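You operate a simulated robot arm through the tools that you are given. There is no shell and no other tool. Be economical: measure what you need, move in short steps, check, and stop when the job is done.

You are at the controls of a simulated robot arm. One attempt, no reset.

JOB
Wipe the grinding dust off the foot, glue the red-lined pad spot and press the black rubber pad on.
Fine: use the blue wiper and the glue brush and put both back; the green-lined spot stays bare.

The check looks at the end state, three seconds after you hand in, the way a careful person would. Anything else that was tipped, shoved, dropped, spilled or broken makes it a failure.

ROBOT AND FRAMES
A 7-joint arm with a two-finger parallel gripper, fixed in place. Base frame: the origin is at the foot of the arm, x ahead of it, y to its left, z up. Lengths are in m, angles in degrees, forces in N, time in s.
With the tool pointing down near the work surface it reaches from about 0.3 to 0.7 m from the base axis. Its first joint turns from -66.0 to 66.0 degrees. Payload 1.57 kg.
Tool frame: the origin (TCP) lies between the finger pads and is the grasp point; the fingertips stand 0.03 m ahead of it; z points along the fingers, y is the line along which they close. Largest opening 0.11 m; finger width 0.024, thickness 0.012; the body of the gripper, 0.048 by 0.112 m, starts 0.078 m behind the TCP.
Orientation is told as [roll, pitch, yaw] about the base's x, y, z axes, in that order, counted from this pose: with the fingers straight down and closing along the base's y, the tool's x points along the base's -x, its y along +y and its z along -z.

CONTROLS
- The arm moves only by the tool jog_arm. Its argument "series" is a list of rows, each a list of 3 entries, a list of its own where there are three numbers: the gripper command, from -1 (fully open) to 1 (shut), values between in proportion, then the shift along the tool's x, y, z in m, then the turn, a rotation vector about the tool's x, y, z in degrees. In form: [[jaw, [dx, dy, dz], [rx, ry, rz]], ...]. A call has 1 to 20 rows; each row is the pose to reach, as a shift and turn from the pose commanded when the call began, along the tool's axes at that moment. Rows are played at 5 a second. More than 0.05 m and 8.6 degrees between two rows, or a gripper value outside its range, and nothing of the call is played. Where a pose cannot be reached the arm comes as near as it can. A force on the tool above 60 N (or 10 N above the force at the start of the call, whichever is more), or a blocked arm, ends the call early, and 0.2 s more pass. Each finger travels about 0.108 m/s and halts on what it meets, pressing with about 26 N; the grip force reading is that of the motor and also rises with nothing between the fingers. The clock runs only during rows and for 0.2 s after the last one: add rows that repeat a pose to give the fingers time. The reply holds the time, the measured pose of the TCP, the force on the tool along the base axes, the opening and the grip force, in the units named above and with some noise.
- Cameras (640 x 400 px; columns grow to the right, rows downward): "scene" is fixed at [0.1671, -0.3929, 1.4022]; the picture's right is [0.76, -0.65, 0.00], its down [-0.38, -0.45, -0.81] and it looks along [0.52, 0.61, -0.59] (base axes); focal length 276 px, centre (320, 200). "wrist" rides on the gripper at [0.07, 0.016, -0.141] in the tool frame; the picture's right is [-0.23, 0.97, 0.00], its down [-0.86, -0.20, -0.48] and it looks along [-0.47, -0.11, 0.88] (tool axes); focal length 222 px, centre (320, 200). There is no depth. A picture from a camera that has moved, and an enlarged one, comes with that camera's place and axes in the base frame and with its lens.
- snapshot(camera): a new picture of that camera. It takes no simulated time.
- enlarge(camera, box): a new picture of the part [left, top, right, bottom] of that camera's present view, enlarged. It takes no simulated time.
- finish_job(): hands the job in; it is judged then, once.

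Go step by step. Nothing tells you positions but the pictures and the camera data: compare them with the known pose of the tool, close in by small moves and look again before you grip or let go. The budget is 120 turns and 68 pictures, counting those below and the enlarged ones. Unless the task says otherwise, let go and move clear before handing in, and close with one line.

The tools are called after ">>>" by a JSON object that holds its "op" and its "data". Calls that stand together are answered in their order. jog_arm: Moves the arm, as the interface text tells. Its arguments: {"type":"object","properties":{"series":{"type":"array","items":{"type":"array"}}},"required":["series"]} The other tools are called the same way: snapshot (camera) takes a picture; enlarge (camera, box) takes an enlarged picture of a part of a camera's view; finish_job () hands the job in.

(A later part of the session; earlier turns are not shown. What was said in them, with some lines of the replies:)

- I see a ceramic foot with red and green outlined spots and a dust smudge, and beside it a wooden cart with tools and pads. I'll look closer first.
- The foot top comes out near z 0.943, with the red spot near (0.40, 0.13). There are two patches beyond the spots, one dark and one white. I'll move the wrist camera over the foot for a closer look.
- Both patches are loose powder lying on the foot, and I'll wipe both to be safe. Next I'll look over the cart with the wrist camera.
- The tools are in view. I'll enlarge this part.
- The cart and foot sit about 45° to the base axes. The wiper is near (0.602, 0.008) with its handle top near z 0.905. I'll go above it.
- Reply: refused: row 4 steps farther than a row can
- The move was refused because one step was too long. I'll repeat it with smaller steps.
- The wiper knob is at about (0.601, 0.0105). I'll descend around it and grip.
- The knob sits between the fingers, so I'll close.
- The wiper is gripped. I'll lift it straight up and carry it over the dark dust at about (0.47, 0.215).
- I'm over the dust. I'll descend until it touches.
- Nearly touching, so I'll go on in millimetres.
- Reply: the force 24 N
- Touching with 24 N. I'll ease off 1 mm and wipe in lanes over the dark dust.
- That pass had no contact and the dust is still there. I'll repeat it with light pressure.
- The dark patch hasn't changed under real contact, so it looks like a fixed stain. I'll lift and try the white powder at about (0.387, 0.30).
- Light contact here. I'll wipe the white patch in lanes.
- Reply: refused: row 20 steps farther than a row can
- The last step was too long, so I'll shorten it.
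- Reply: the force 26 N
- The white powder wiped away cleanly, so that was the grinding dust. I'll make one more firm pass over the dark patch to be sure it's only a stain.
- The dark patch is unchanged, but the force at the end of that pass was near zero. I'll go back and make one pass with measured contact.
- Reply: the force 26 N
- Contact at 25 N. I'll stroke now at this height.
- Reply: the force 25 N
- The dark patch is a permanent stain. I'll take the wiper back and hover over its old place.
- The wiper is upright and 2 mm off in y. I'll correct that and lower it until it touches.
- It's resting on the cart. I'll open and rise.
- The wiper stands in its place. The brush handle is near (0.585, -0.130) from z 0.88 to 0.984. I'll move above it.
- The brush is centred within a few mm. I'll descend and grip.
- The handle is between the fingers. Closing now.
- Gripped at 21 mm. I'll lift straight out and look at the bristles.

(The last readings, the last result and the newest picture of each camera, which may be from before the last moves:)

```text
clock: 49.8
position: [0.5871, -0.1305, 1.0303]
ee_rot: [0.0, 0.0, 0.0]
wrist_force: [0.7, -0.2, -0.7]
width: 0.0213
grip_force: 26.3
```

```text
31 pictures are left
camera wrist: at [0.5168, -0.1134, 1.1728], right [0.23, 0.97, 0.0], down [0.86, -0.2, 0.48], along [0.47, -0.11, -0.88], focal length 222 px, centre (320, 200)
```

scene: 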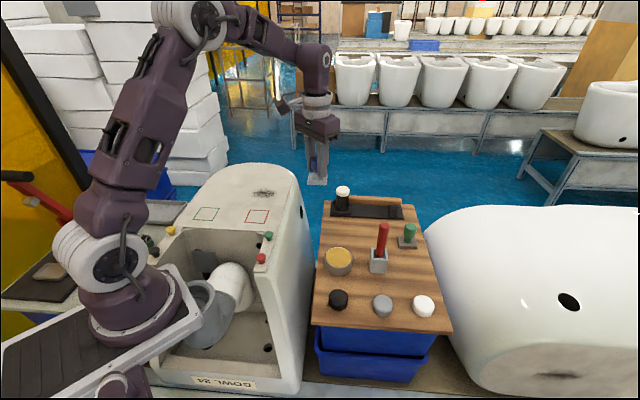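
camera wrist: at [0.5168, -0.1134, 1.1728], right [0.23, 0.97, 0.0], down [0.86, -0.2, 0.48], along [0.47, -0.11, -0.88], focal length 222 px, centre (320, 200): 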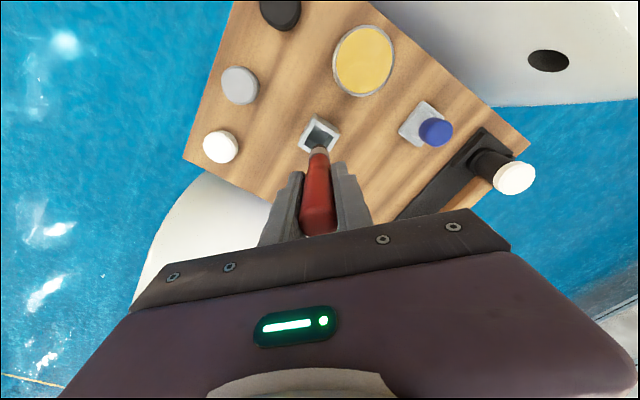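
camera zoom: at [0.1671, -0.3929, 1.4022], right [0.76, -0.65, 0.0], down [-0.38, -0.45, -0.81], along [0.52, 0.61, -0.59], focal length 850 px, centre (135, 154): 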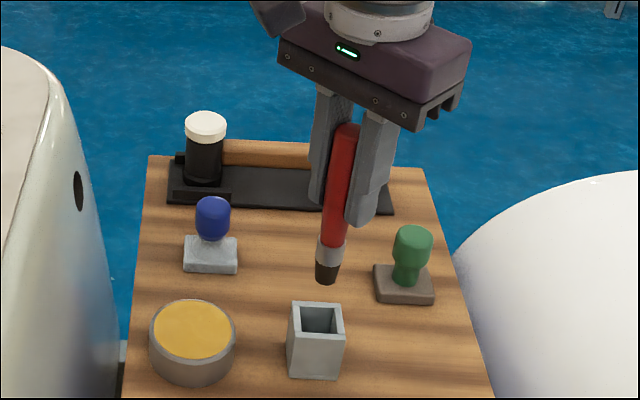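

The brush bottom is about 0.096 m below the TCP. I'll move over the glue pot at (0.5125, -0.059) and lower it to just above the glue.

>>> {"op": "jog_arm", "data": {"series": [[1, [0.025, 0.024, 0], [0, 0, 0]], [1, [0.05, 0.048, 0], [0, 0, 0]], [1, [0.0745, 0.0725, 0], [0, 0, 0]], [1, [0.0745, 0.0725, 0.025], [0, 0, 0]], [1, [0.0745, 0.0725, 0.05], [0, 0, 0]], [1, [0.0745, 0.0725, 0.055], [0, 0, 0]], [1, [0.0745, 0.0725, 0.055], [0, 0, 0]]]}}

>>> {"op": "enlarge", "data": {"camera": "scene", "box": [300, 170, 420, 290]}}

```text
clock: 51.4
position: [0.5127, -0.0576, 0.9759]
ee_rot: [-0.1, 0.0, 0.0]
wrist_force: [-0.2, 0.9, -0.6]
width: 0.0211
grip_force: 26.4
```

```text
3.33 times, centred on (360, 230) of scene
camera zoom: at [0.1671, -0.3929, 1.4022], right [0.76, -0.65, 0.0], down [-0.38, -0.45, -0.81], along [0.52, 0.61, -0.59], focal length 921 px, centre (187, 100)
```

zoom: 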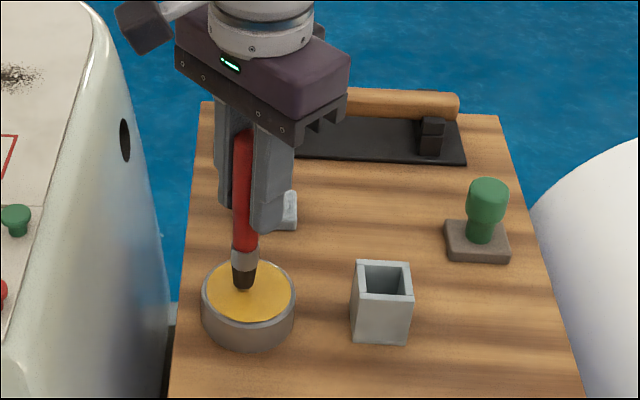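

The brush is over the glue. I'll dip it.

>>> {"op": "jog_arm", "data": {"series": [[1, [0, 0, 0.01], [0, 0, 0]], [1, [0, 0, 0.018], [0, 0, 0]], [1, [0, 0, 0.023], [0, 0, 0]], [1, [0, 0, 0.023], [0, 0, 0]], [1, [0, 0, 0.023], [0, 0, 0]], [1, [0, 0, 0.023], [0, 0, 0]]]}}

>>> {"op": "enlarge", "data": {"camera": "scene", "box": [300, 170, 420, 290]}}

```text
clock: 52.8
position: [0.5109, -0.0589, 0.9525]
ee_rot: [0.1, -0.1, 0.1]
wrist_force: [3.0, 0.1, 22.1]
width: 0.0213
grip_force: 25.5
```

```text
3.33 times, centred on (360, 230) of scene
camera zoom: at [0.1668, -0.3928, 1.4023], right [0.76, -0.65, 0.0], down [-0.38, -0.45, -0.81], along [0.52, 0.61, -0.59], focal length 921 px, centre (187, 100)
```

zoom: 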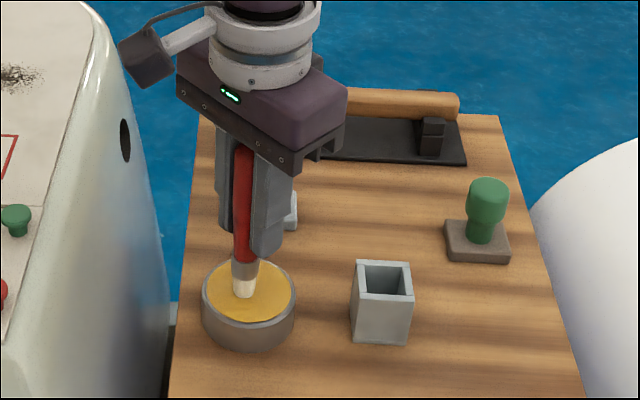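

The brush tip now carries glue. I'll lift high, carry it over the red-lined spot and hover low.

>>> {"op": "jog_arm", "data": {"series": [[1, [0, 0, -0.02], [0, 0, 0]], [1, [0, 0, -0.06], [0, 0, 0]], [1, [0, 0, -0.1], [0, 0, 0]], [1, [0, 0, -0.14], [0, 0, 0]], [1, [0.022, 0.038, -0.14], [0, 0, 0]], [1, [0.044, 0.077, -0.14], [0, 0, 0]], [1, [0.066, 0.116, -0.14], [0, 0, 0]], [1, [0.088, 0.155, -0.14], [0, 0, 0]], [1, [0.111, 0.193, -0.14], [0, 0, 0]], [1, [0.111, 0.193, -0.11], [0, 0, 0]], [1, [0.111, 0.193, -0.105], [0, 0, 0]], [1, [0.111, 0.193, -0.105], [0, 0, 0]]]}}

>>> {"op": "enlarge", "data": {"camera": "scene", "box": [200, 150, 310, 250]}}

>>> {"op": "snapshot", "data": {"camera": "wrist"}}

```text
clock: 55.4
position: [0.3994, 0.1342, 1.0577]
ee_rot: [0.0, -0.1, 0.0]
wrist_force: [0.4, 0.0, -0.5]
width: 0.0213
grip_force: 26.3
```

```text
4.00 times, centred on (255, 200) of scene
camera zoom: at [0.1671, -0.3929, 1.4022], right [0.76, -0.65, 0.0], down [-0.38, -0.45, -0.81], along [0.52, 0.61, -0.59], focal length 1105 px, centre (580, 200)
```

zoom: 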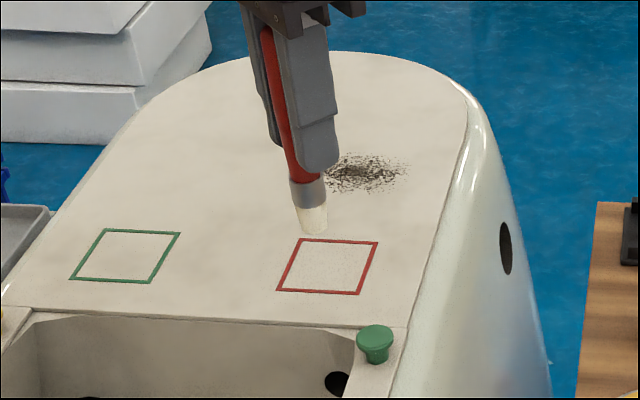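

```text
27 pictures are left
camera wrist: at [0.3296, 0.1511, 1.1991], right [0.23, 0.97, 0.0], down [0.86, -0.2, 0.48], along [0.47, -0.11, -0.88], focal length 222 px, centre (320, 200)
```

wrist: 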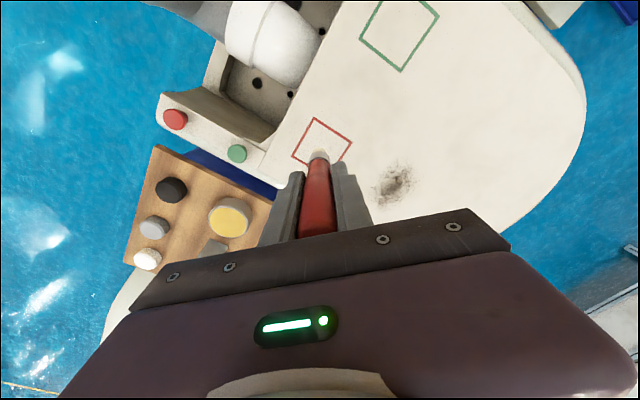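

The brush is over the spot, about 2 cm above it. I'll descend carefully.

>>> {"op": "jog_arm", "data": {"series": [[1, [0, 0, 0.01], [0, 0, 0]], [1, [0, 0, 0.015], [0, 0, 0]], [1, [0, 0, 0.018], [0, 0, 0]], [1, [0, 0, 0.018], [0, 0, 0]]]}}

>>> {"op": "enlarge", "data": {"camera": "scene", "box": [200, 150, 310, 250]}}

```text
clock: 56.4
position: [0.4011, 0.1331, 1.0387]
ee_rot: [-0.1, 0.0, 0.0]
wrist_force: [0.1, 1.1, -0.5]
width: 0.0213
grip_force: 26.4
```

```text
4.00 times, centred on (255, 200) of scene
camera zoom: at [0.1671, -0.3929, 1.4022], right [0.76, -0.65, 0.0], down [-0.38, -0.45, -0.81], along [0.52, 0.61, -0.59], focal length 1105 px, centre (580, 200)
```

zoom: 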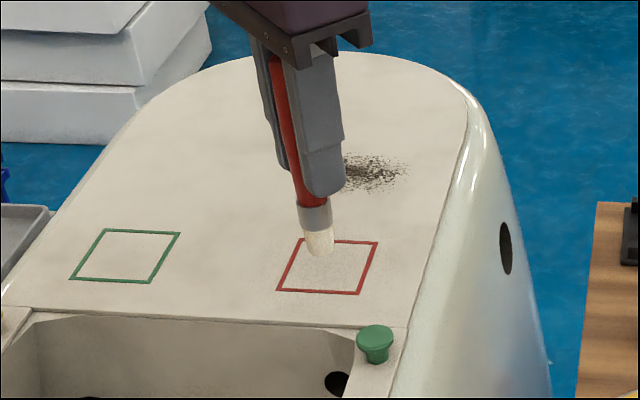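

>>> {"op": "jog_arm", "data": {"series": [[1, [0, 0, 0.001], [0, 0, 0]], [1, [0, 0, 0.002], [0, 0, 0]], [1, [0, 0, 0.003], [0, 0, 0]], [1, [0, 0, 0.004], [0, 0, 0]], [1, [0, 0, 0.004], [0, 0, 0]]]}}

```text
clock: 57.6
position: [0.4006, 0.136, 1.0349]
ee_rot: [0.0, 0.0, 0.0]
wrist_force: [0.3, 0.1, -0.4]
width: 0.0211
grip_force: 26.1
```

>>> {"op": "jog_arm", "data": {"series": [[1, [0, 0, 0.001], [0, 0, 0]], [1, [0, 0, 0.002], [0, 0, 0]], [1, [0, 0, 0.002], [0, 0, 0]]]}}

>>> {"op": "enlarge", "data": {"camera": "scene", "box": [220, 180, 300, 240]}}

```text
clock: 58.4
position: [0.4017, 0.1353, 1.0324]
ee_rot: [-0.1, 0.1, 0.1]
wrist_force: [-0.5, 0.0, 0.0]
width: 0.021
grip_force: 25.8
```

```text
6.67 times, centred on (260, 210) of scene
camera zoom: at [0.1671, -0.3929, 1.4022], right [0.76, -0.65, 0.0], down [-0.38, -0.45, -0.81], along [0.52, 0.61, -0.59], focal length 1841 px, centre (720, 133)
```

zoom: 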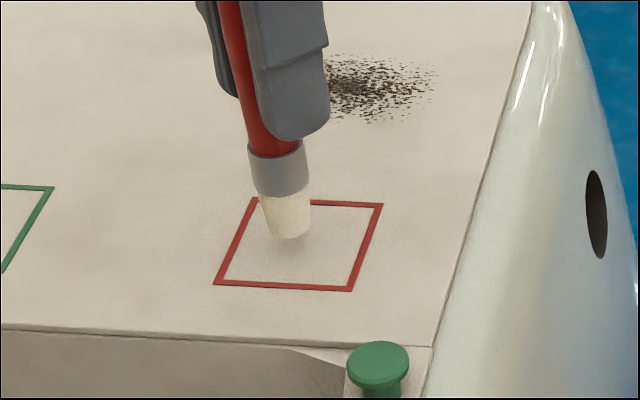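

>>> {"op": "jog_arm", "data": {"series": [[1, [0, 0, 0.0007], [0, 0, 0]], [1, [0, 0, 0.0014], [0, 0, 0]], [1, [0, 0, 0.0014], [0, 0, 0]]]}}

```text
clock: 59.2
position: [0.4018, 0.1345, 1.0315]
ee_rot: [0.0, 0.0, 0.0]
wrist_force: [-0.3, -0.1, -0.9]
width: 0.021
grip_force: 26.0
```

>>> {"op": "jog_arm", "data": {"series": [[1, [0, 0, 0.0007], [0, 0, 0]], [1, [0, 0, 0.0014], [0, 0, 0]], [1, [0, 0, 0.0014], [0, 0, 0]]]}}

```text
clock: 60.0
position: [0.4014, 0.1355, 1.0317]
ee_rot: [0.0, 0.0, 0.0]
wrist_force: [-0.2, 0.4, 0.7]
width: 0.0212
grip_force: 25.9
```

>>> {"op": "jog_arm", "data": {"series": [[1, [0, 0, 0.0004], [0, 0, 0]], [1, [0, 0, 0.0008], [0, 0, 0]], [1, [0, 0, 0.0008], [0, 0, 0]]]}}

>>> {"op": "enlarge", "data": {"camera": "scene", "box": [220, 180, 300, 240]}}

```text
clock: 60.8
position: [0.4009, 0.1346, 1.0294]
ee_rot: [0.0, 0.0, 0.0]
wrist_force: [-0.1, 0.7, 0.6]
width: 0.0212
grip_force: 25.7
```

```text
6.67 times, centred on (260, 210) of scene
camera zoom: at [0.1671, -0.3929, 1.4022], right [0.76, -0.65, 0.0], down [-0.38, -0.45, -0.81], along [0.52, 0.61, -0.59], focal length 1841 px, centre (720, 133)
```

zoom: 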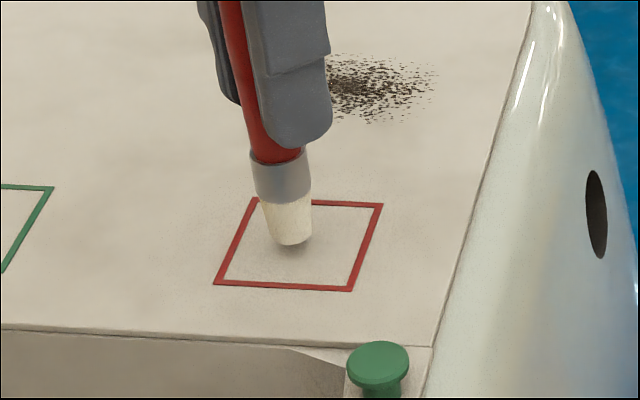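

>>> {"op": "jog_arm", "data": {"series": [[1, [0, 0, 0.0005], [0, 0, 0]], [1, [0, 0, 0.001], [0, 0, 0]], [1, [0, 0, 0.001], [0, 0, 0]]]}}

```text
clock: 61.6
position: [0.4008, 0.1345, 1.0283]
ee_rot: [0.1, 0.0, 0.0]
wrist_force: [0.7, -0.2, -0.3]
width: 0.0211
grip_force: 26.6
```

>>> {"op": "jog_arm", "data": {"series": [[1, [0, 0, 0.0005], [0, 0, 0]], [1, [0, 0, 0.001], [0, 0, 0]], [1, [0, 0, 0.001], [0, 0, 0]]]}}

```text
clock: 62.4
position: [0.4003, 0.1341, 1.0267]
ee_rot: [0.0, 0.1, 0.0]
wrist_force: [-0.4, 0.5, -1.3]
width: 0.0211
grip_force: 26.0
```

>>> {"op": "jog_arm", "data": {"series": [[1, [0, 0, 0.0005], [0, 0, 0]], [1, [0, 0, 0.001], [0, 0, 0]], [1, [0, 0, 0.0014], [0, 0, 0]], [1, [0, 0, 0.0014], [0, 0, 0]]]}}

>>> {"op": "enlarge", "data": {"camera": "scene", "box": [220, 180, 300, 240]}}

```text
clock: 63.4
position: [0.4006, 0.1346, 1.0273]
ee_rot: [0.0, -0.1, 0.1]
wrist_force: [-0.1, 0.5, -0.6]
width: 0.021
grip_force: 26.3
```

```text
6.67 times, centred on (260, 210) of scene
camera zoom: at [0.1671, -0.3929, 1.4022], right [0.76, -0.65, 0.0], down [-0.38, -0.45, -0.81], along [0.52, 0.61, -0.59], focal length 1841 px, centre (720, 133)
```

zoom: 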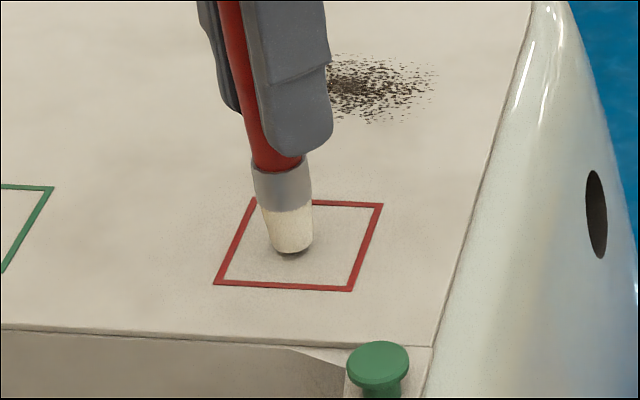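

>>> {"op": "jog_arm", "data": {"series": [[1, [0, 0, 0.0006], [0, 0, 0]], [1, [0, 0, 0.0012], [0, 0, 0]], [1, [0, 0, 0.0016], [0, 0, 0]], [1, [0, 0, 0.0016], [0, 0, 0]]]}}

```text
clock: 64.4
position: [0.4031, 0.1341, 1.0238]
ee_rot: [0.0, 0.0, 0.1]
wrist_force: [0.1, -0.3, -0.7]
width: 0.021
grip_force: 26.4
```

>>> {"op": "jog_arm", "data": {"series": [[1, [0, 0, 0.0006], [0, 0, 0]], [1, [0, 0, 0.0012], [0, 0, 0]], [1, [0, 0, 0.0016], [0, 0, 0]], [1, [0, 0, 0.0016], [0, 0, 0]]]}}

>>> {"op": "enlarge", "data": {"camera": "scene", "box": [220, 180, 300, 240]}}

```text
clock: 65.4
position: [0.402, 0.1347, 1.0228]
ee_rot: [0.1, 0.0, 0.1]
wrist_force: [-0.2, 0.9, -1.3]
width: 0.021
grip_force: 26.6
```

```text
6.67 times, centred on (260, 210) of scene
camera zoom: at [0.1671, -0.3929, 1.4022], right [0.76, -0.65, 0.0], down [-0.38, -0.45, -0.81], along [0.52, 0.61, -0.59], focal length 1841 px, centre (720, 133)
```

zoom: 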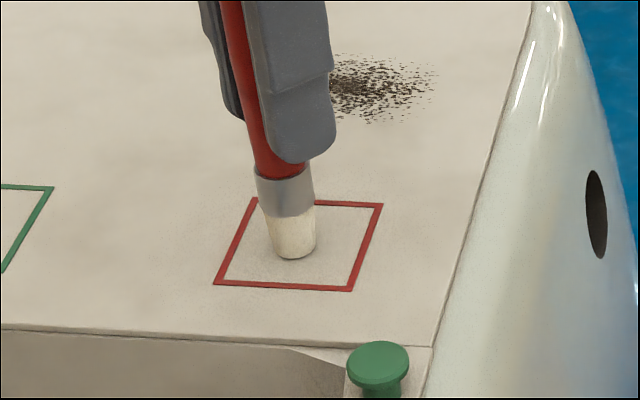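

>>> {"op": "jog_arm", "data": {"series": [[1, [0, 0, 0.0005], [0, 0, 0]], [1, [0, 0, 0.001], [0, 0, 0]], [1, [0, 0, 0.001], [0, 0, 0]]]}}

```text
clock: 66.2
position: [0.3999, 0.1336, 1.022]
ee_rot: [0.0, 0.0, -0.1]
wrist_force: [-0.2, 0.2, -0.4]
width: 0.0213
grip_force: 26.2
```

>>> {"op": "jog_arm", "data": {"series": [[1, [0, 0, 0.0006], [0, 0, 0]], [1, [0, 0, 0.0012], [0, 0, 0]], [1, [0, 0, 0.0012], [0, 0, 0]]]}}

```text
clock: 67.0
position: [0.4018, 0.1341, 1.0218]
ee_rot: [0.0, -0.1, 0.1]
wrist_force: [-2.3, -0.6, 22.5]
width: 0.0213
grip_force: 26.0
```

Contact at 22 N. I'll paint the spot in short strokes inside the red lines.

>>> {"op": "jog_arm", "data": {"series": [[1, [0.007, 0.002, 0], [0, 0, 0]], [1, [0.0138, 0.0039, 0], [0, 0, 0]], [1, [0.0039, -0.0046, 0], [0, 0, 0]], [1, [-0.006, -0.0131, 0], [0, 0, 0]], [1, [-0.0138, -0.0039, 0], [0, 0, 0]], [1, [-0.0039, 0.0046, 0], [0, 0, 0]], [1, [0.006, 0.0131, 0], [0, 0, 0]], [1, [-0.0011, 0.0214, 0], [0, 0, 0]], [1, [-0.011, 0.0129, 0], [0, 0, 0]], [1, [-0.0209, 0.0044, 0], [0, 0, 0]], [1, [-0.0138, -0.0039, 0], [0, 0, 0]], [1, [-0.0039, 0.0046, 0], [0, 0, 0]], [1, [-0.0039, 0.0046, 0], [0, 0, 0]]]}}

>>> {"op": "jog_arm", "data": {"series": [[1, [0, 0, -0.02], [0, 0, 0]], [1, [0, 0, -0.06], [0, 0, 0]], [1, [0, 0, -0.09], [0, 0, 0]], [1, [0, 0, -0.09], [0, 0, 0]]]}}

>>> {"op": "enlarge", "data": {"camera": "scene", "box": [210, 140, 310, 240]}}

```text
clock: 69.8
position: [0.4057, 0.138, 1.0212]
ee_rot: [0.0, 0.0, 0.0]
wrist_force: [2.9, -2.2, 9.5]
width: 0.0209
grip_force: 26.0
```

```text
clock: 70.8
position: [0.4043, 0.1391, 1.1113]
ee_rot: [-0.1, 0.0, 0.1]
wrist_force: [-0.4, 0.3, -1.3]
width: 0.021
grip_force: 26.5
```

```text
4.00 times, centred on (260, 190) of scene
camera zoom: at [0.1671, -0.3929, 1.4022], right [0.76, -0.65, 0.0], down [-0.38, -0.45, -0.81], along [0.52, 0.61, -0.59], focal length 1105 px, centre (560, 240)
```

zoom: 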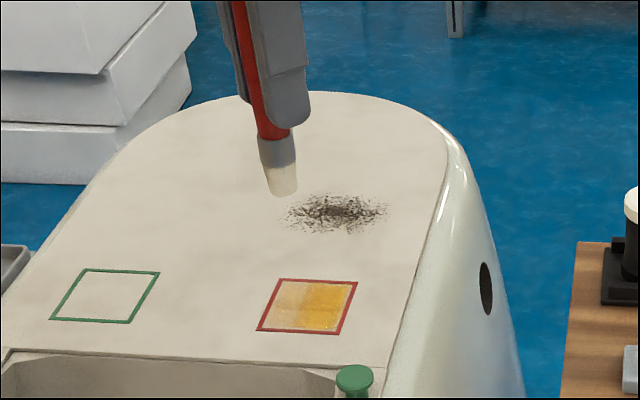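

Glue is on the red spot, but its left part is thinner. I'll go over the left half once more.

>>> {"op": "jog_arm", "data": {"series": [[1, [0.0061, 0.0052, 0.03], [0, 0, 0]], [1, [0.0061, 0.0052, 0.06], [0, 0, 0]], [1, [0.0061, 0.0052, 0.085], [0, 0, 0]], [1, [0.0061, 0.0052, 0.089], [0, 0, 0]], [1, [0.0061, 0.0052, 0.0904], [0, 0, 0]], [1, [0.0114, 0.0098, 0.0904], [0, 0, 0]], [1, [0.0192, 0.0007, 0.0904], [0, 0, 0]], [1, [0.0124, -0.0052, 0.0904], [0, 0, 0]], [1, [0.0046, 0.0039, 0.0904], [0, 0, 0]], [1, [-0.0032, 0.013, 0.0904], [0, 0, 0]], [1, [0.0036, 0.0189, 0.0904], [0, 0, 0]], [1, [0.0114, 0.0098, 0.0904], [0, 0, 0]], [1, [0.0046, 0.0039, 0.0904], [0, 0, 0]], [1, [0.0046, 0.0039, 0.0904], [0, 0, 0]]]}}

>>> {"op": "jog_arm", "data": {"series": [[1, [0, 0, -0.02], [0, 0, 0]], [1, [0, 0, -0.06], [0, 0, 0]], [1, [0, 0, -0.09], [0, 0, 0]], [1, [0, 0, -0.09], [0, 0, 0]]]}}

>>> {"op": "enlarge", "data": {"camera": "scene", "box": [210, 140, 310, 240]}}

```text
clock: 73.8
position: [0.3999, 0.1435, 1.0194]
ee_rot: [0.0, -0.1, 0.1]
wrist_force: [-5.8, 5.5, 20.1]
width: 0.021
grip_force: 25.6
```

```text
clock: 74.8
position: [0.3997, 0.1431, 1.1132]
ee_rot: [0.0, 0.1, 0.0]
wrist_force: [-0.7, 0.9, 0.4]
width: 0.0212
grip_force: 25.7
```

```text
4.00 times, centred on (260, 190) of scene
camera zoom: at [0.1671, -0.3929, 1.4022], right [0.76, -0.65, 0.0], down [-0.38, -0.45, -0.81], along [0.52, 0.61, -0.59], focal length 1105 px, centre (560, 240)
```

zoom: 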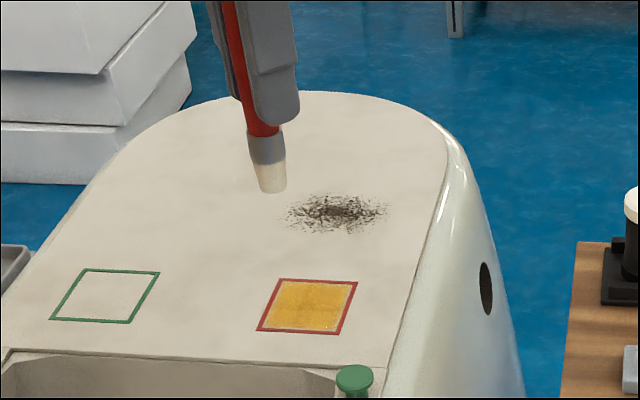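

The red spot is fully glued. I'll carry the brush back over its holder.

>>> {"op": "jog_arm", "data": {"series": [[1, [-0.0233, -0.0343, 0], [0, 0, 0]], [1, [-0.0466, -0.0685, 0], [0, 0, 0]], [1, [-0.0698, -0.1028, 0], [0, 0, 0]], [1, [-0.0931, -0.137, 0], [0, 0, 0]], [1, [-0.1164, -0.1713, 0], [0, 0, 0]], [1, [-0.1397, -0.2055, 0], [0, 0, 0]], [1, [-0.1629, -0.2398, 0], [0, 0, 0]], [1, [-0.1862, -0.274, 0], [0, 0, 0]], [1, [-0.1862, -0.274, 0.04], [0, 0, 0]], [1, [-0.1862, -0.274, 0.08], [0, 0, 0]], [1, [-0.1862, -0.274, 0.115], [0, 0, 0]], [1, [-0.1862, -0.274, 0.125], [0, 0, 0]], [1, [-0.1862, -0.274, 0.125], [0, 0, 0]]]}}

>>> {"op": "enlarge", "data": {"camera": "scene", "box": [340, 190, 420, 280]}}

>>> {"op": "enlarge", "data": {"camera": "wrist", "box": [260, 80, 380, 200]}}

```text
clock: 77.6
position: [0.5873, -0.1312, 0.9849]
ee_rot: [0.0, 0.0, 0.0]
wrist_force: [-0.1, -0.7, 0.3]
width: 0.0212
grip_force: 26.5
```

```text
4.44 times, centred on (380, 235) of scene
camera zoom: at [0.1671, -0.3929, 1.4022], right [0.76, -0.65, 0.0], down [-0.38, -0.45, -0.81], along [0.52, 0.61, -0.59], focal length 1228 px, centre (53, 44)
```

zoom: 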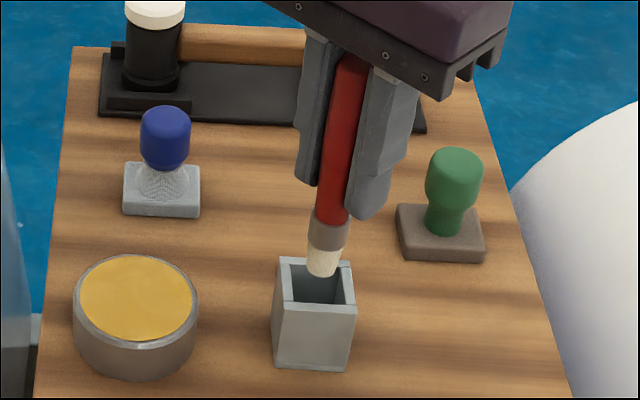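

```text
3.33 times, centred on (320, 140) of wrist
camera zoom: at [0.5173, -0.1146, 1.1268], right [0.23, 0.97, 0.0], down [0.86, -0.2, 0.48], along [0.47, -0.11, -0.88], focal length 740 px, centre (320, 400)
```

zoom: 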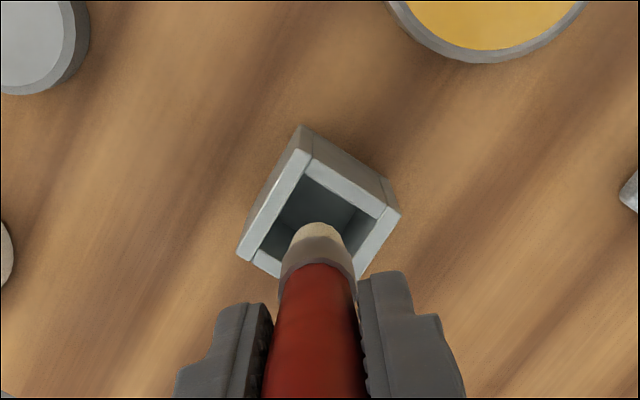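

The brush is over the opening within about 2 mm. I'll nudge it slightly and lower it in.

>>> {"op": "jog_arm", "data": {"series": [[1, [-0.0012, -0.001, 0.01], [0, 0, 0]], [1, [-0.0012, -0.001, 0.02], [0, 0, 0]], [1, [-0.0012, -0.001, 0.028], [0, 0, 0]], [1, [-0.0012, -0.001, 0.034], [0, 0, 0]], [1, [-0.0012, -0.001, 0.034], [0, 0, 0]]]}}

>>> {"op": "enlarge", "data": {"camera": "scene", "box": [340, 190, 420, 280]}}

```text
clock: 78.8
position: [0.5884, -0.1332, 0.9521]
ee_rot: [0.0, 0.0, -0.1]
wrist_force: [-0.5, 0.1, 0.0]
width: 0.021
grip_force: 26.2
```

```text
4.44 times, centred on (380, 235) of scene
camera zoom: at [0.1671, -0.3929, 1.4022], right [0.76, -0.65, 0.0], down [-0.38, -0.45, -0.81], along [0.52, 0.61, -0.59], focal length 1228 px, centre (53, 44)
```

zoom: 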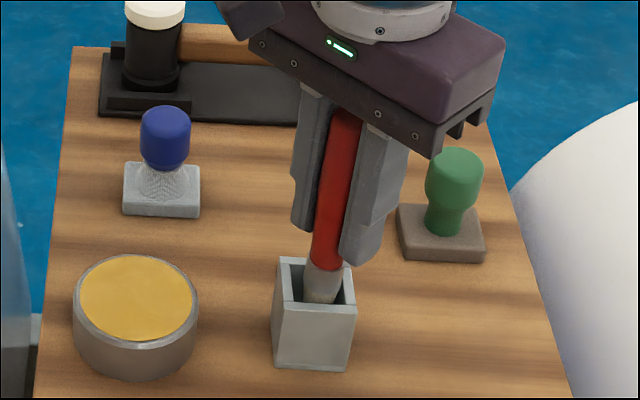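

It's entering freely. I'll continue down.

>>> {"op": "jog_arm", "data": {"series": [[1, [0, 0, 0.008], [0, 0, 0]], [1, [0, 0, 0.015], [0, 0, 0]], [1, [0, 0, 0.021], [0, 0, 0]], [1, [0, 0, 0.025], [0, 0, 0]], [1, [0, 0, 0.025], [0, 0, 0]]]}}

>>> {"op": "enlarge", "data": {"camera": "scene", "box": [340, 190, 420, 280]}}

```text
clock: 80.0
position: [0.5883, -0.1315, 0.928]
ee_rot: [-0.1, 0.0, 0.0]
wrist_force: [1.6, -0.6, -0.2]
width: 0.021
grip_force: 26.3
```

```text
4.44 times, centred on (380, 235) of scene
camera zoom: at [0.1671, -0.3929, 1.4022], right [0.76, -0.65, 0.0], down [-0.38, -0.45, -0.81], along [0.52, 0.61, -0.59], focal length 1228 px, centre (53, 44)
```

zoom: 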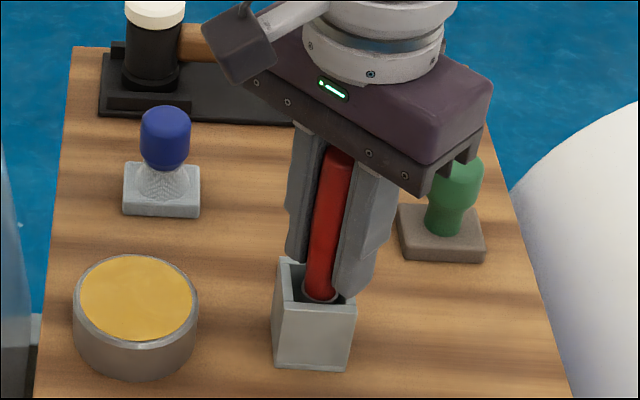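

>>> {"op": "jog_arm", "data": {"series": [[1, [0, 0, 0.001], [0, 0, 0]], [1, [0, 0, 0.002], [0, 0, 0]], [1, [0, 0, 0.003], [0, 0, 0]], [1, [0, 0, 0.003], [0, 0, 0]]]}}

```text
clock: 81.0
position: [0.5877, -0.1329, 0.9257]
ee_rot: [-0.2, -0.2, 0.0]
wrist_force: [2.0, 0.9, 22.7]
width: 0.0213
grip_force: 25.4
```

The brush is at the bottom of the holder. I'll ease off, open slowly and rise.

>>> {"op": "jog_arm", "data": {"series": [[1, [0, 0, -0.0008], [0, 0, 0]], [0.5, [0, 0, -0.0008], [0, 0, 0]], [0.2, [0, 0, -0.0008], [0, 0, 0]], [-0.4, [0, 0, -0.0008], [0, 0, 0]], [-1, [0, 0, -0.001], [0, 0, 0]], [-1, [0, 0, -0.001], [0, 0, 0]], [-1, [0, 0, -0.03], [0, 0, 0]], [-1, [0, 0, -0.07], [0, 0, 0]], [-1, [0, 0, -0.11], [0, 0, 0]], [-1, [0, 0, -0.15], [0, 0, 0]], [-1, [0, 0, -0.15], [0, 0, 0]]]}}

>>> {"op": "enlarge", "data": {"camera": "scene", "box": [300, 180, 460, 340]}}

```text
clock: 83.4
position: [0.587, -0.1288, 1.0722]
ee_rot: [0.1, 0.0, 0.1]
wrist_force: [-0.3, -1.9, 0.6]
width: 0.1099
grip_force: 0.1
```

```text
2.50 times, centred on (380, 260) of scene
camera zoom: at [0.1671, -0.3929, 1.4022], right [0.76, -0.65, 0.0], down [-0.38, -0.45, -0.81], along [0.52, 0.61, -0.59], focal length 690 px, centre (170, 50)
```

zoom: 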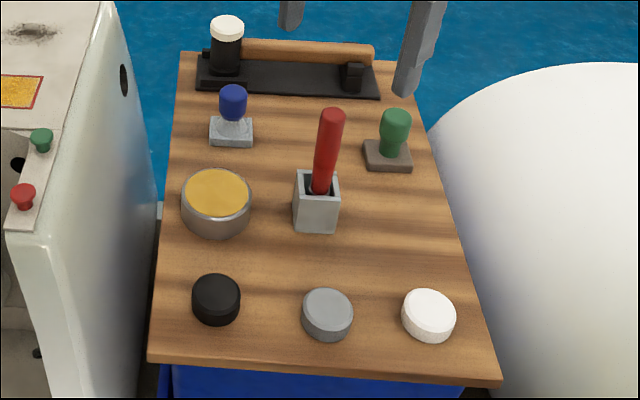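

The brush is back in its holder. Next the black pad at about (0.438, -0.139); I'll move above it with the jaws partly open.

>>> {"op": "jog_arm", "data": {"series": [[-0.6, [0.04, -0.002, 0], [0, 0, 0]], [-0.6, [0.08, -0.004, 0], [0, 0, 0]], [-0.6, [0.12, -0.006, 0.01], [0, 0, 0]], [-0.6, [0.149, -0.007, 0.04], [0, 0, 0]], [-0.6, [0.149, -0.007, 0.08], [0, 0, 0]], [-0.6, [0.149, -0.007, 0.11], [0, 0, 0]], [-0.6, [0.149, -0.007, 0.11], [0, 0, 0]]]}}

>>> {"op": "snapshot", "data": {"camera": "wrist"}}

>>> {"op": "enlarge", "data": {"camera": "scene", "box": [290, 220, 420, 340]}}

```text
clock: 85.0
position: [0.441, -0.1377, 0.9633]
ee_rot: [0.0, 0.0, 0.0]
wrist_force: [-0.3, 1.1, 0.0]
width: 0.0884
grip_force: 0.0
```

```text
14 pictures are left
camera wrist: at [0.3695, -0.1222, 1.106], right [0.23, 0.97, 0.0], down [0.86, -0.2, 0.48], along [0.47, -0.11, -0.88], focal length 222 px, centre (320, 200)
```

wrist: 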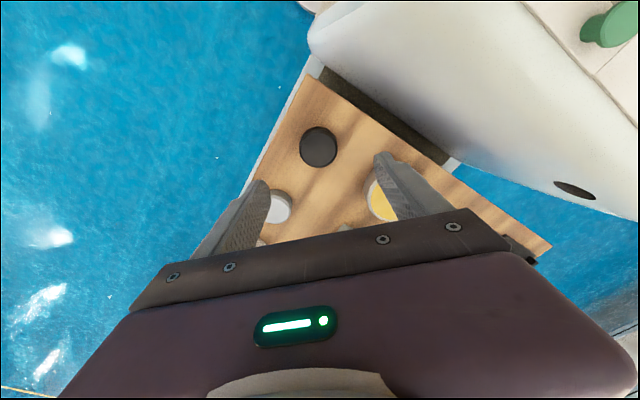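

```text
3.33 times, centred on (355, 280) of scene
camera zoom: at [0.1671, -0.3929, 1.4022], right [0.76, -0.65, 0.0], down [-0.38, -0.45, -0.81], along [0.52, 0.61, -0.59], focal length 921 px, centre (203, -67)
```

zoom: 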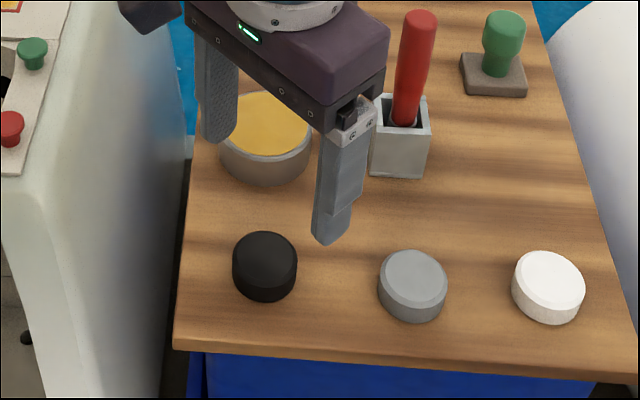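

The pad is at about (0.435, -0.140). I'll descend around it.

>>> {"op": "jog_arm", "data": {"series": [[-0.6, [0.0045, -0.0018, 0.03], [0, 0, 0]], [-0.6, [0.0045, -0.0018, 0.06], [0, 0, 0]], [-0.6, [0.0045, -0.0018, 0.08], [0, 0, 0]], [-0.6, [0.0045, -0.0018, 0.087], [0, 0, 0]], [-0.6, [0.0045, -0.0018, 0.087], [0, 0, 0]]]}}

>>> {"op": "enlarge", "data": {"camera": "scene", "box": [300, 240, 400, 320]}}

>>> {"op": "enlarge", "data": {"camera": "wrist", "box": [220, 100, 420, 260]}}

```text
clock: 86.2
position: [0.4336, -0.1408, 0.8766]
ee_rot: [0.0, -0.1, 0.0]
wrist_force: [-0.4, -0.8, 0.1]
width: 0.0879
grip_force: 0.0
```

```text
5.00 times, centred on (350, 280) of scene
camera zoom: at [0.1671, -0.3929, 1.4022], right [0.76, -0.65, 0.0], down [-0.38, -0.45, -0.81], along [0.52, 0.61, -0.59], focal length 1381 px, centre (170, -200)
```

zoom: 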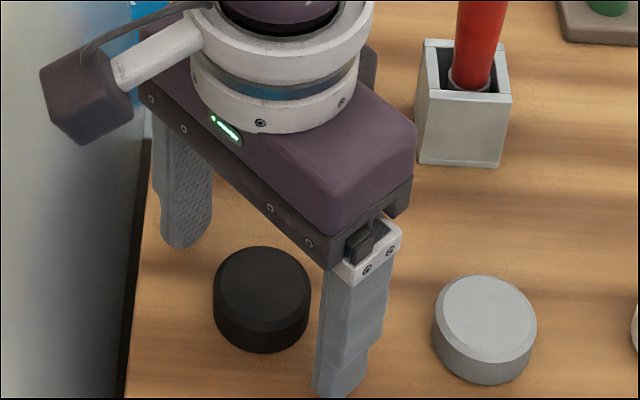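

```text
2.50 times, centred on (320, 180) of wrist
camera zoom: at [0.3641, -0.1245, 1.0187], right [0.23, 0.97, 0.0], down [0.86, -0.2, 0.48], along [0.47, -0.11, -0.88], focal length 555 px, centre (320, 250)
```

zoom: 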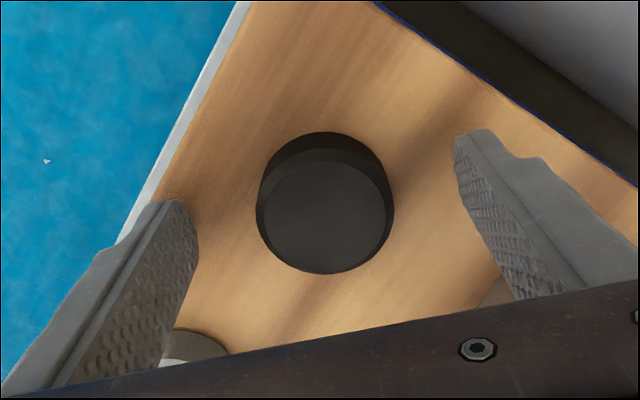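

The pad is centred between the fingers, so I'll close and lift.

>>> {"op": "jog_arm", "data": {"series": [[-0.3, [-0.001, 0.0005, 0], [0, 0, 0]], [0.2, [-0.001, 0.0005, 0], [0, 0, 0]], [1, [-0.001, 0.0005, 0], [0, 0, 0]], [1, [-0.001, 0.0005, 0], [0, 0, 0]], [1, [-0.001, 0.0005, 0], [0, 0, 0]]]}}

>>> {"op": "enlarge", "data": {"camera": "scene", "box": [300, 240, 400, 320]}}

```text
clock: 87.4
position: [0.4345, -0.1388, 0.8778]
ee_rot: [0.0, 0.1, -0.1]
wrist_force: [0.3, -0.9, 0.8]
width: 0.0419
grip_force: 26.4
```

```text
5.00 times, centred on (350, 280) of scene
camera zoom: at [0.1671, -0.3929, 1.4022], right [0.76, -0.65, 0.0], down [-0.38, -0.45, -0.81], along [0.52, 0.61, -0.59], focal length 1381 px, centre (170, -200)
```

zoom: 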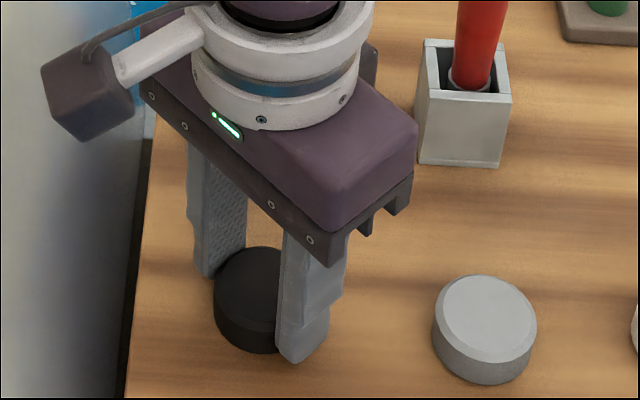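

The pad is gripped. I'll lift high and carry it over the glued spot.

>>> {"op": "jog_arm", "data": {"series": [[1, [0, 0, -0.03], [0, 0, 0]], [1, [0, 0, -0.07], [0, 0, 0]], [1, [0, 0, -0.11], [0, 0, 0]], [1, [0, 0, -0.15], [0, 0, 0]], [1, [0, 0, -0.19], [0, 0, 0]], [1, [0.005, 0.039, -0.2], [0, 0, 0]], [1, [0.01, 0.078, -0.2], [0, 0, 0]], [1, [0.015, 0.117, -0.2], [0, 0, 0]], [1, [0.02, 0.156, -0.2], [0, 0, 0]], [1, [0.025, 0.195, -0.2], [0, 0, 0]], [1, [0.03, 0.234, -0.2], [0, 0, 0]], [1, [0.0355, 0.274, -0.19], [0, 0, 0]], [1, [0.0355, 0.274, -0.15], [0, 0, 0]], [1, [0.0355, 0.274, -0.13], [0, 0, 0]], [1, [0.0355, 0.274, -0.13], [0, 0, 0]]]}}

>>> {"op": "enlarge", "data": {"camera": "scene", "box": [210, 160, 310, 240]}}

>>> {"op": "enlarge", "data": {"camera": "wrist", "box": [220, 60, 420, 240]}}

```text
clock: 90.6
position: [0.4003, 0.1338, 1.0065]
ee_rot: [0.0, 0.0, 0.0]
wrist_force: [0.4, 0.5, 0.2]
width: 0.0417
grip_force: 25.9
```

```text
5.00 times, centred on (260, 200) of scene
camera zoom: at [0.1671, -0.3929, 1.4022], right [0.76, -0.65, 0.0], down [-0.38, -0.45, -0.81], along [0.52, 0.61, -0.59], focal length 1381 px, centre (620, 200)
```

zoom: 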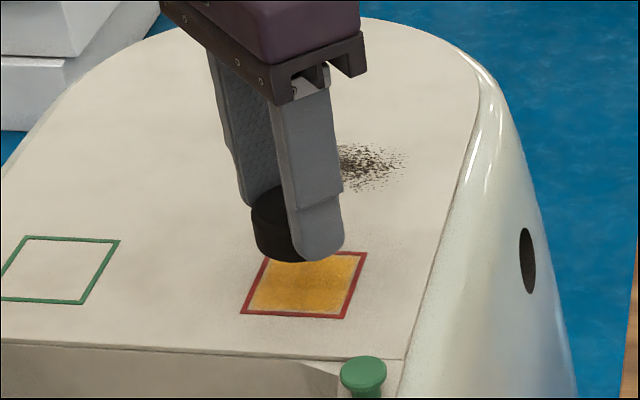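

```text
2.22 times, centred on (320, 150) of wrist
camera zoom: at [0.3301, 0.1509, 1.148], right [0.23, 0.97, 0.0], down [0.86, -0.2, 0.48], along [0.47, -0.11, -0.88], focal length 494 px, centre (320, 311)
```

zoom: 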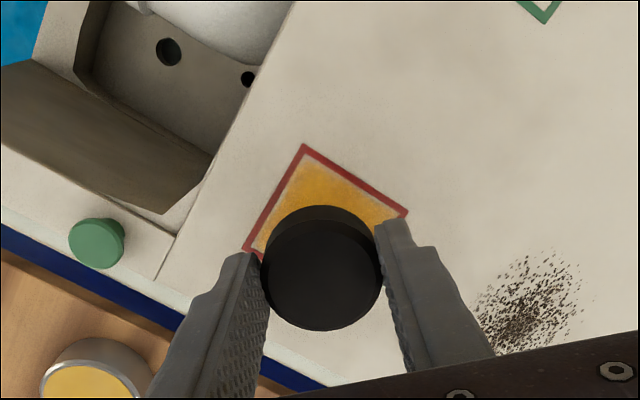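

The pad is centred on the spot within a couple of mm. I'll lower it and press.

>>> {"op": "jog_arm", "data": {"series": [[1, [0, 0.0005, 0.01], [0, 0, 0]], [1, [0, 0.0005, 0.018], [0, 0, 0]], [1, [0, 0.0005, 0.023], [0, 0, 0]], [1, [0, 0.0005, 0.025], [0, 0, 0]], [1, [0, 0.0005, 0.026], [0, 0, 0]], [1, [0, 0.0005, 0.026], [0, 0, 0]]]}}

```text
clock: 92.0
position: [0.4001, 0.1344, 0.9786]
ee_rot: [0.1, 0.0, 0.0]
wrist_force: [0.1, 0.0, 0.0]
width: 0.042
grip_force: 26.0
```

>>> {"op": "jog_arm", "data": {"series": [[1, [0, 0, 0.001], [0, 0, 0]], [1, [0, 0, 0.0015], [0, 0, 0]], [1, [0, 0, 0.0015], [0, 0, 0]]]}}

```text
clock: 92.8
position: [0.3999, 0.1348, 0.9785]
ee_rot: [0.0, 0.0, 0.0]
wrist_force: [-0.6, 0.6, -0.3]
width: 0.0419
grip_force: 26.1
```

>>> {"op": "jog_arm", "data": {"series": [[1, [0, 0, 0.001], [0, 0, 0]], [1, [0, 0, 0.002], [0, 0, 0]], [1, [0, 0, 0.002], [0, 0, 0]]]}}

```text
clock: 93.6
position: [0.3995, 0.1347, 0.9768]
ee_rot: [0.0, 0.1, -0.1]
wrist_force: [-0.2, 0.2, -0.2]
width: 0.042
grip_force: 25.6
```

>>> {"op": "jog_arm", "data": {"series": [[1, [0, 0, 0.001], [0, 0, 0]], [1, [0, 0, 0.002], [0, 0, 0]], [1, [0, 0, 0.002], [0, 0, 0]]]}}

>>> {"op": "enlarge", "data": {"camera": "scene", "box": [220, 180, 300, 240]}}

```text
clock: 94.4
position: [0.3999, 0.136, 0.9756]
ee_rot: [0.1, -0.1, -0.1]
wrist_force: [-6.0, -2.0, 39.7]
width: 0.0422
grip_force: 26.6
```

```text
6.67 times, centred on (260, 210) of scene
camera zoom: at [0.1664, -0.3931, 1.4022], right [0.76, -0.65, 0.0], down [-0.38, -0.45, -0.81], along [0.52, 0.61, -0.59], focal length 1841 px, centre (720, 133)
```

zoom: 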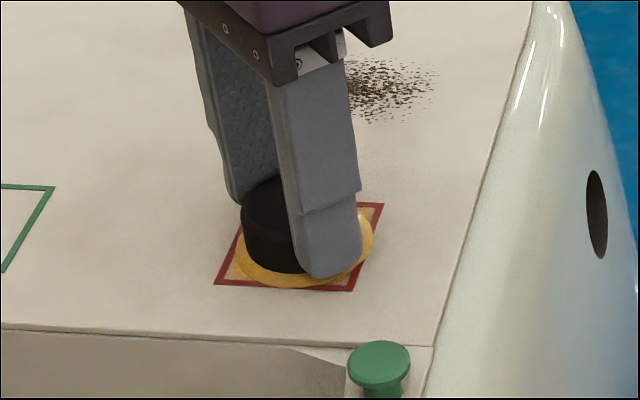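

The pad is pressed on and glue has squeezed out around it. I'll hold briefly, then ease off, open and rise clear.

>>> {"op": "jog_arm", "data": {"series": [[1, [0, 0, 0], [0, 0, 0]], [1, [0, 0, 0], [0, 0, 0]], [1, [0, 0, 0], [0, 0, 0]], [1, [0, 0, 0], [0, 0, 0]], [1, [0, 0, 0], [0, 0, 0]], [1, [0, 0, 0], [0, 0, 0]], [1, [0, 0, 0], [0, 0, 0]], [1, [0, 0, -0.001], [0, 0, 0]], [0.15, [0, 0, -0.001], [0, 0, 0]], [-0.2, [0, 0, -0.001], [0, 0, 0]], [-0.6, [0, 0, -0.001], [0, 0, 0]], [-0.6, [0, 0, -0.001], [0, 0, 0]], [-0.6, [0, 0, -0.03], [0, 0, 0]], [-0.6, [0, 0, -0.07], [0, 0, 0]], [-0.6, [0, 0, -0.11], [0, 0, 0]], [-0.6, [0, 0, -0.15], [0, 0, 0]], [-0.6, [0, 0, -0.19], [0, 0, 0]], [-0.6, [0, 0, -0.19], [0, 0, 0]]]}}

>>> {"op": "enlarge", "data": {"camera": "scene", "box": [200, 150, 310, 240]}}

>>> {"op": "snapshot", "data": {"camera": "wrist"}}

>>> {"op": "enlarge", "data": {"camera": "scene", "box": [300, 170, 460, 340]}}

```text
clock: 98.2
position: [0.4022, 0.1361, 1.1666]
ee_rot: [0.0, 0.0, 0.0]
wrist_force: [0.8, -0.5, -0.3]
width: 0.0881
grip_force: 0.1
```

```text
4.44 times, centred on (255, 195) of scene
camera zoom: at [0.1671, -0.3929, 1.4022], right [0.76, -0.65, 0.0], down [-0.38, -0.45, -0.81], along [0.52, 0.61, -0.59], focal length 1228 px, centre (609, 222)
```

zoom: 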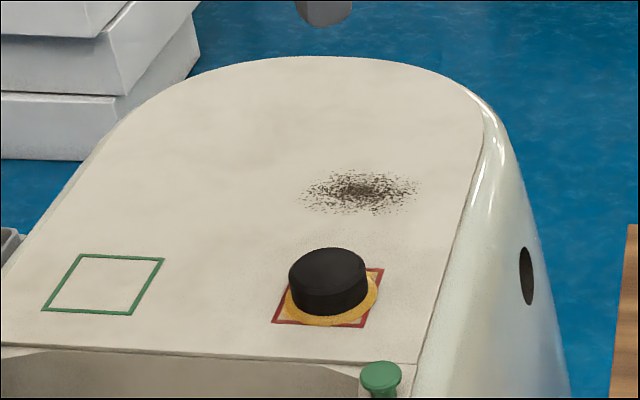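

```text
5 pictures are left
camera wrist: at [0.3319, 0.1518, 1.3083], right [0.23, 0.97, 0.0], down [0.86, -0.2, 0.48], along [0.47, -0.11, -0.88], focal length 222 px, centre (320, 200)
```

wrist: 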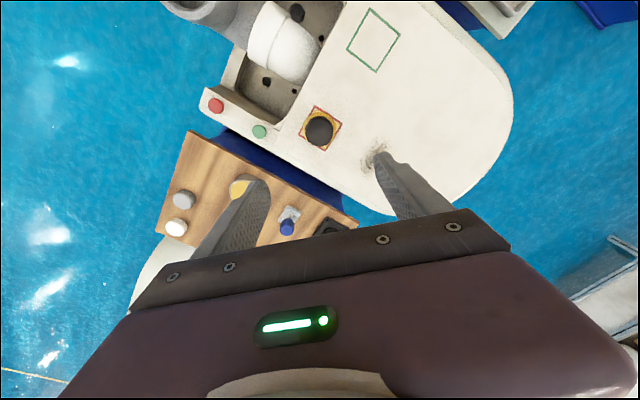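

```text
2.35 times, centred on (380, 255) of scene
camera zoom: at [0.1671, -0.3929, 1.4022], right [0.76, -0.65, 0.0], down [-0.38, -0.45, -0.81], along [0.52, 0.61, -0.59], focal length 650 px, centre (179, 71)
```

zoom: 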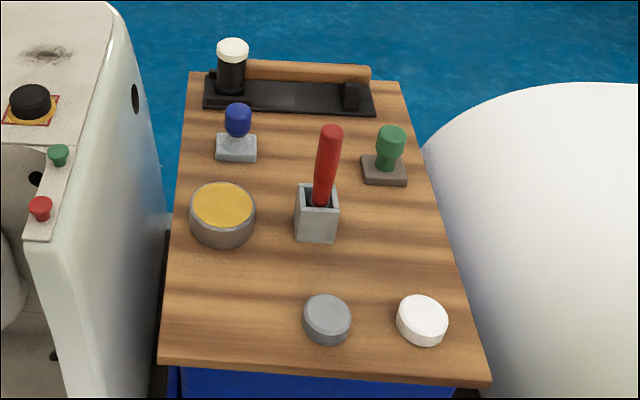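

The pad looks seated. I'll take one close look before handing in.

>>> {"op": "enlarge", "data": {"camera": "scene", "box": [245, 195, 285, 225]}}

>>> {"op": "enlarge", "data": {"camera": "wrist", "box": [290, 95, 350, 160]}}

```text
13.33 times, centred on (265, 210) of scene
camera zoom: at [0.1671, -0.3929, 1.4022], right [0.76, -0.65, 0.0], down [-0.38, -0.45, -0.81], along [0.52, 0.61, -0.59], focal length 3682 px, centre (1053, 67)
```

zoom: 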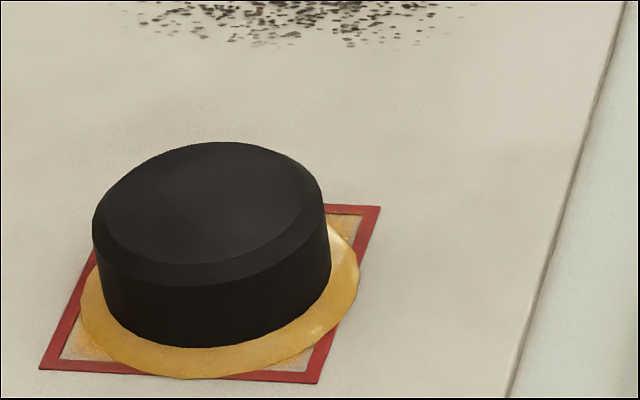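

```text
6.15 times, centred on (320, 128) of wrist
camera zoom: at [0.3319, 0.1518, 1.3083], right [0.23, 0.97, 0.0], down [0.86, -0.2, 0.48], along [0.47, -0.11, -0.88], focal length 1367 px, centre (320, 646)
```

zoom: 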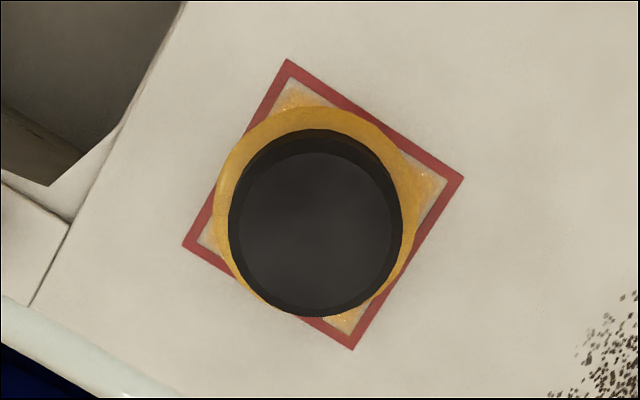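

The pad sits flat and centred in the red lines. The green spot is bare, both tools are back, and the arm is clear, so I'm handing in.

>>> {"op": "finish_job", "data": {}}

```text
The job is handed in.
```

I wiped the grinding dust off the foot, glued the red-lined spot and pressed the black pad on, put the wiper and brush back, and left the green-lined spot bare. I took the white powder to be the dust; the dark speckled patch beside it did not come off under firm wiping, so I left it as a stain.
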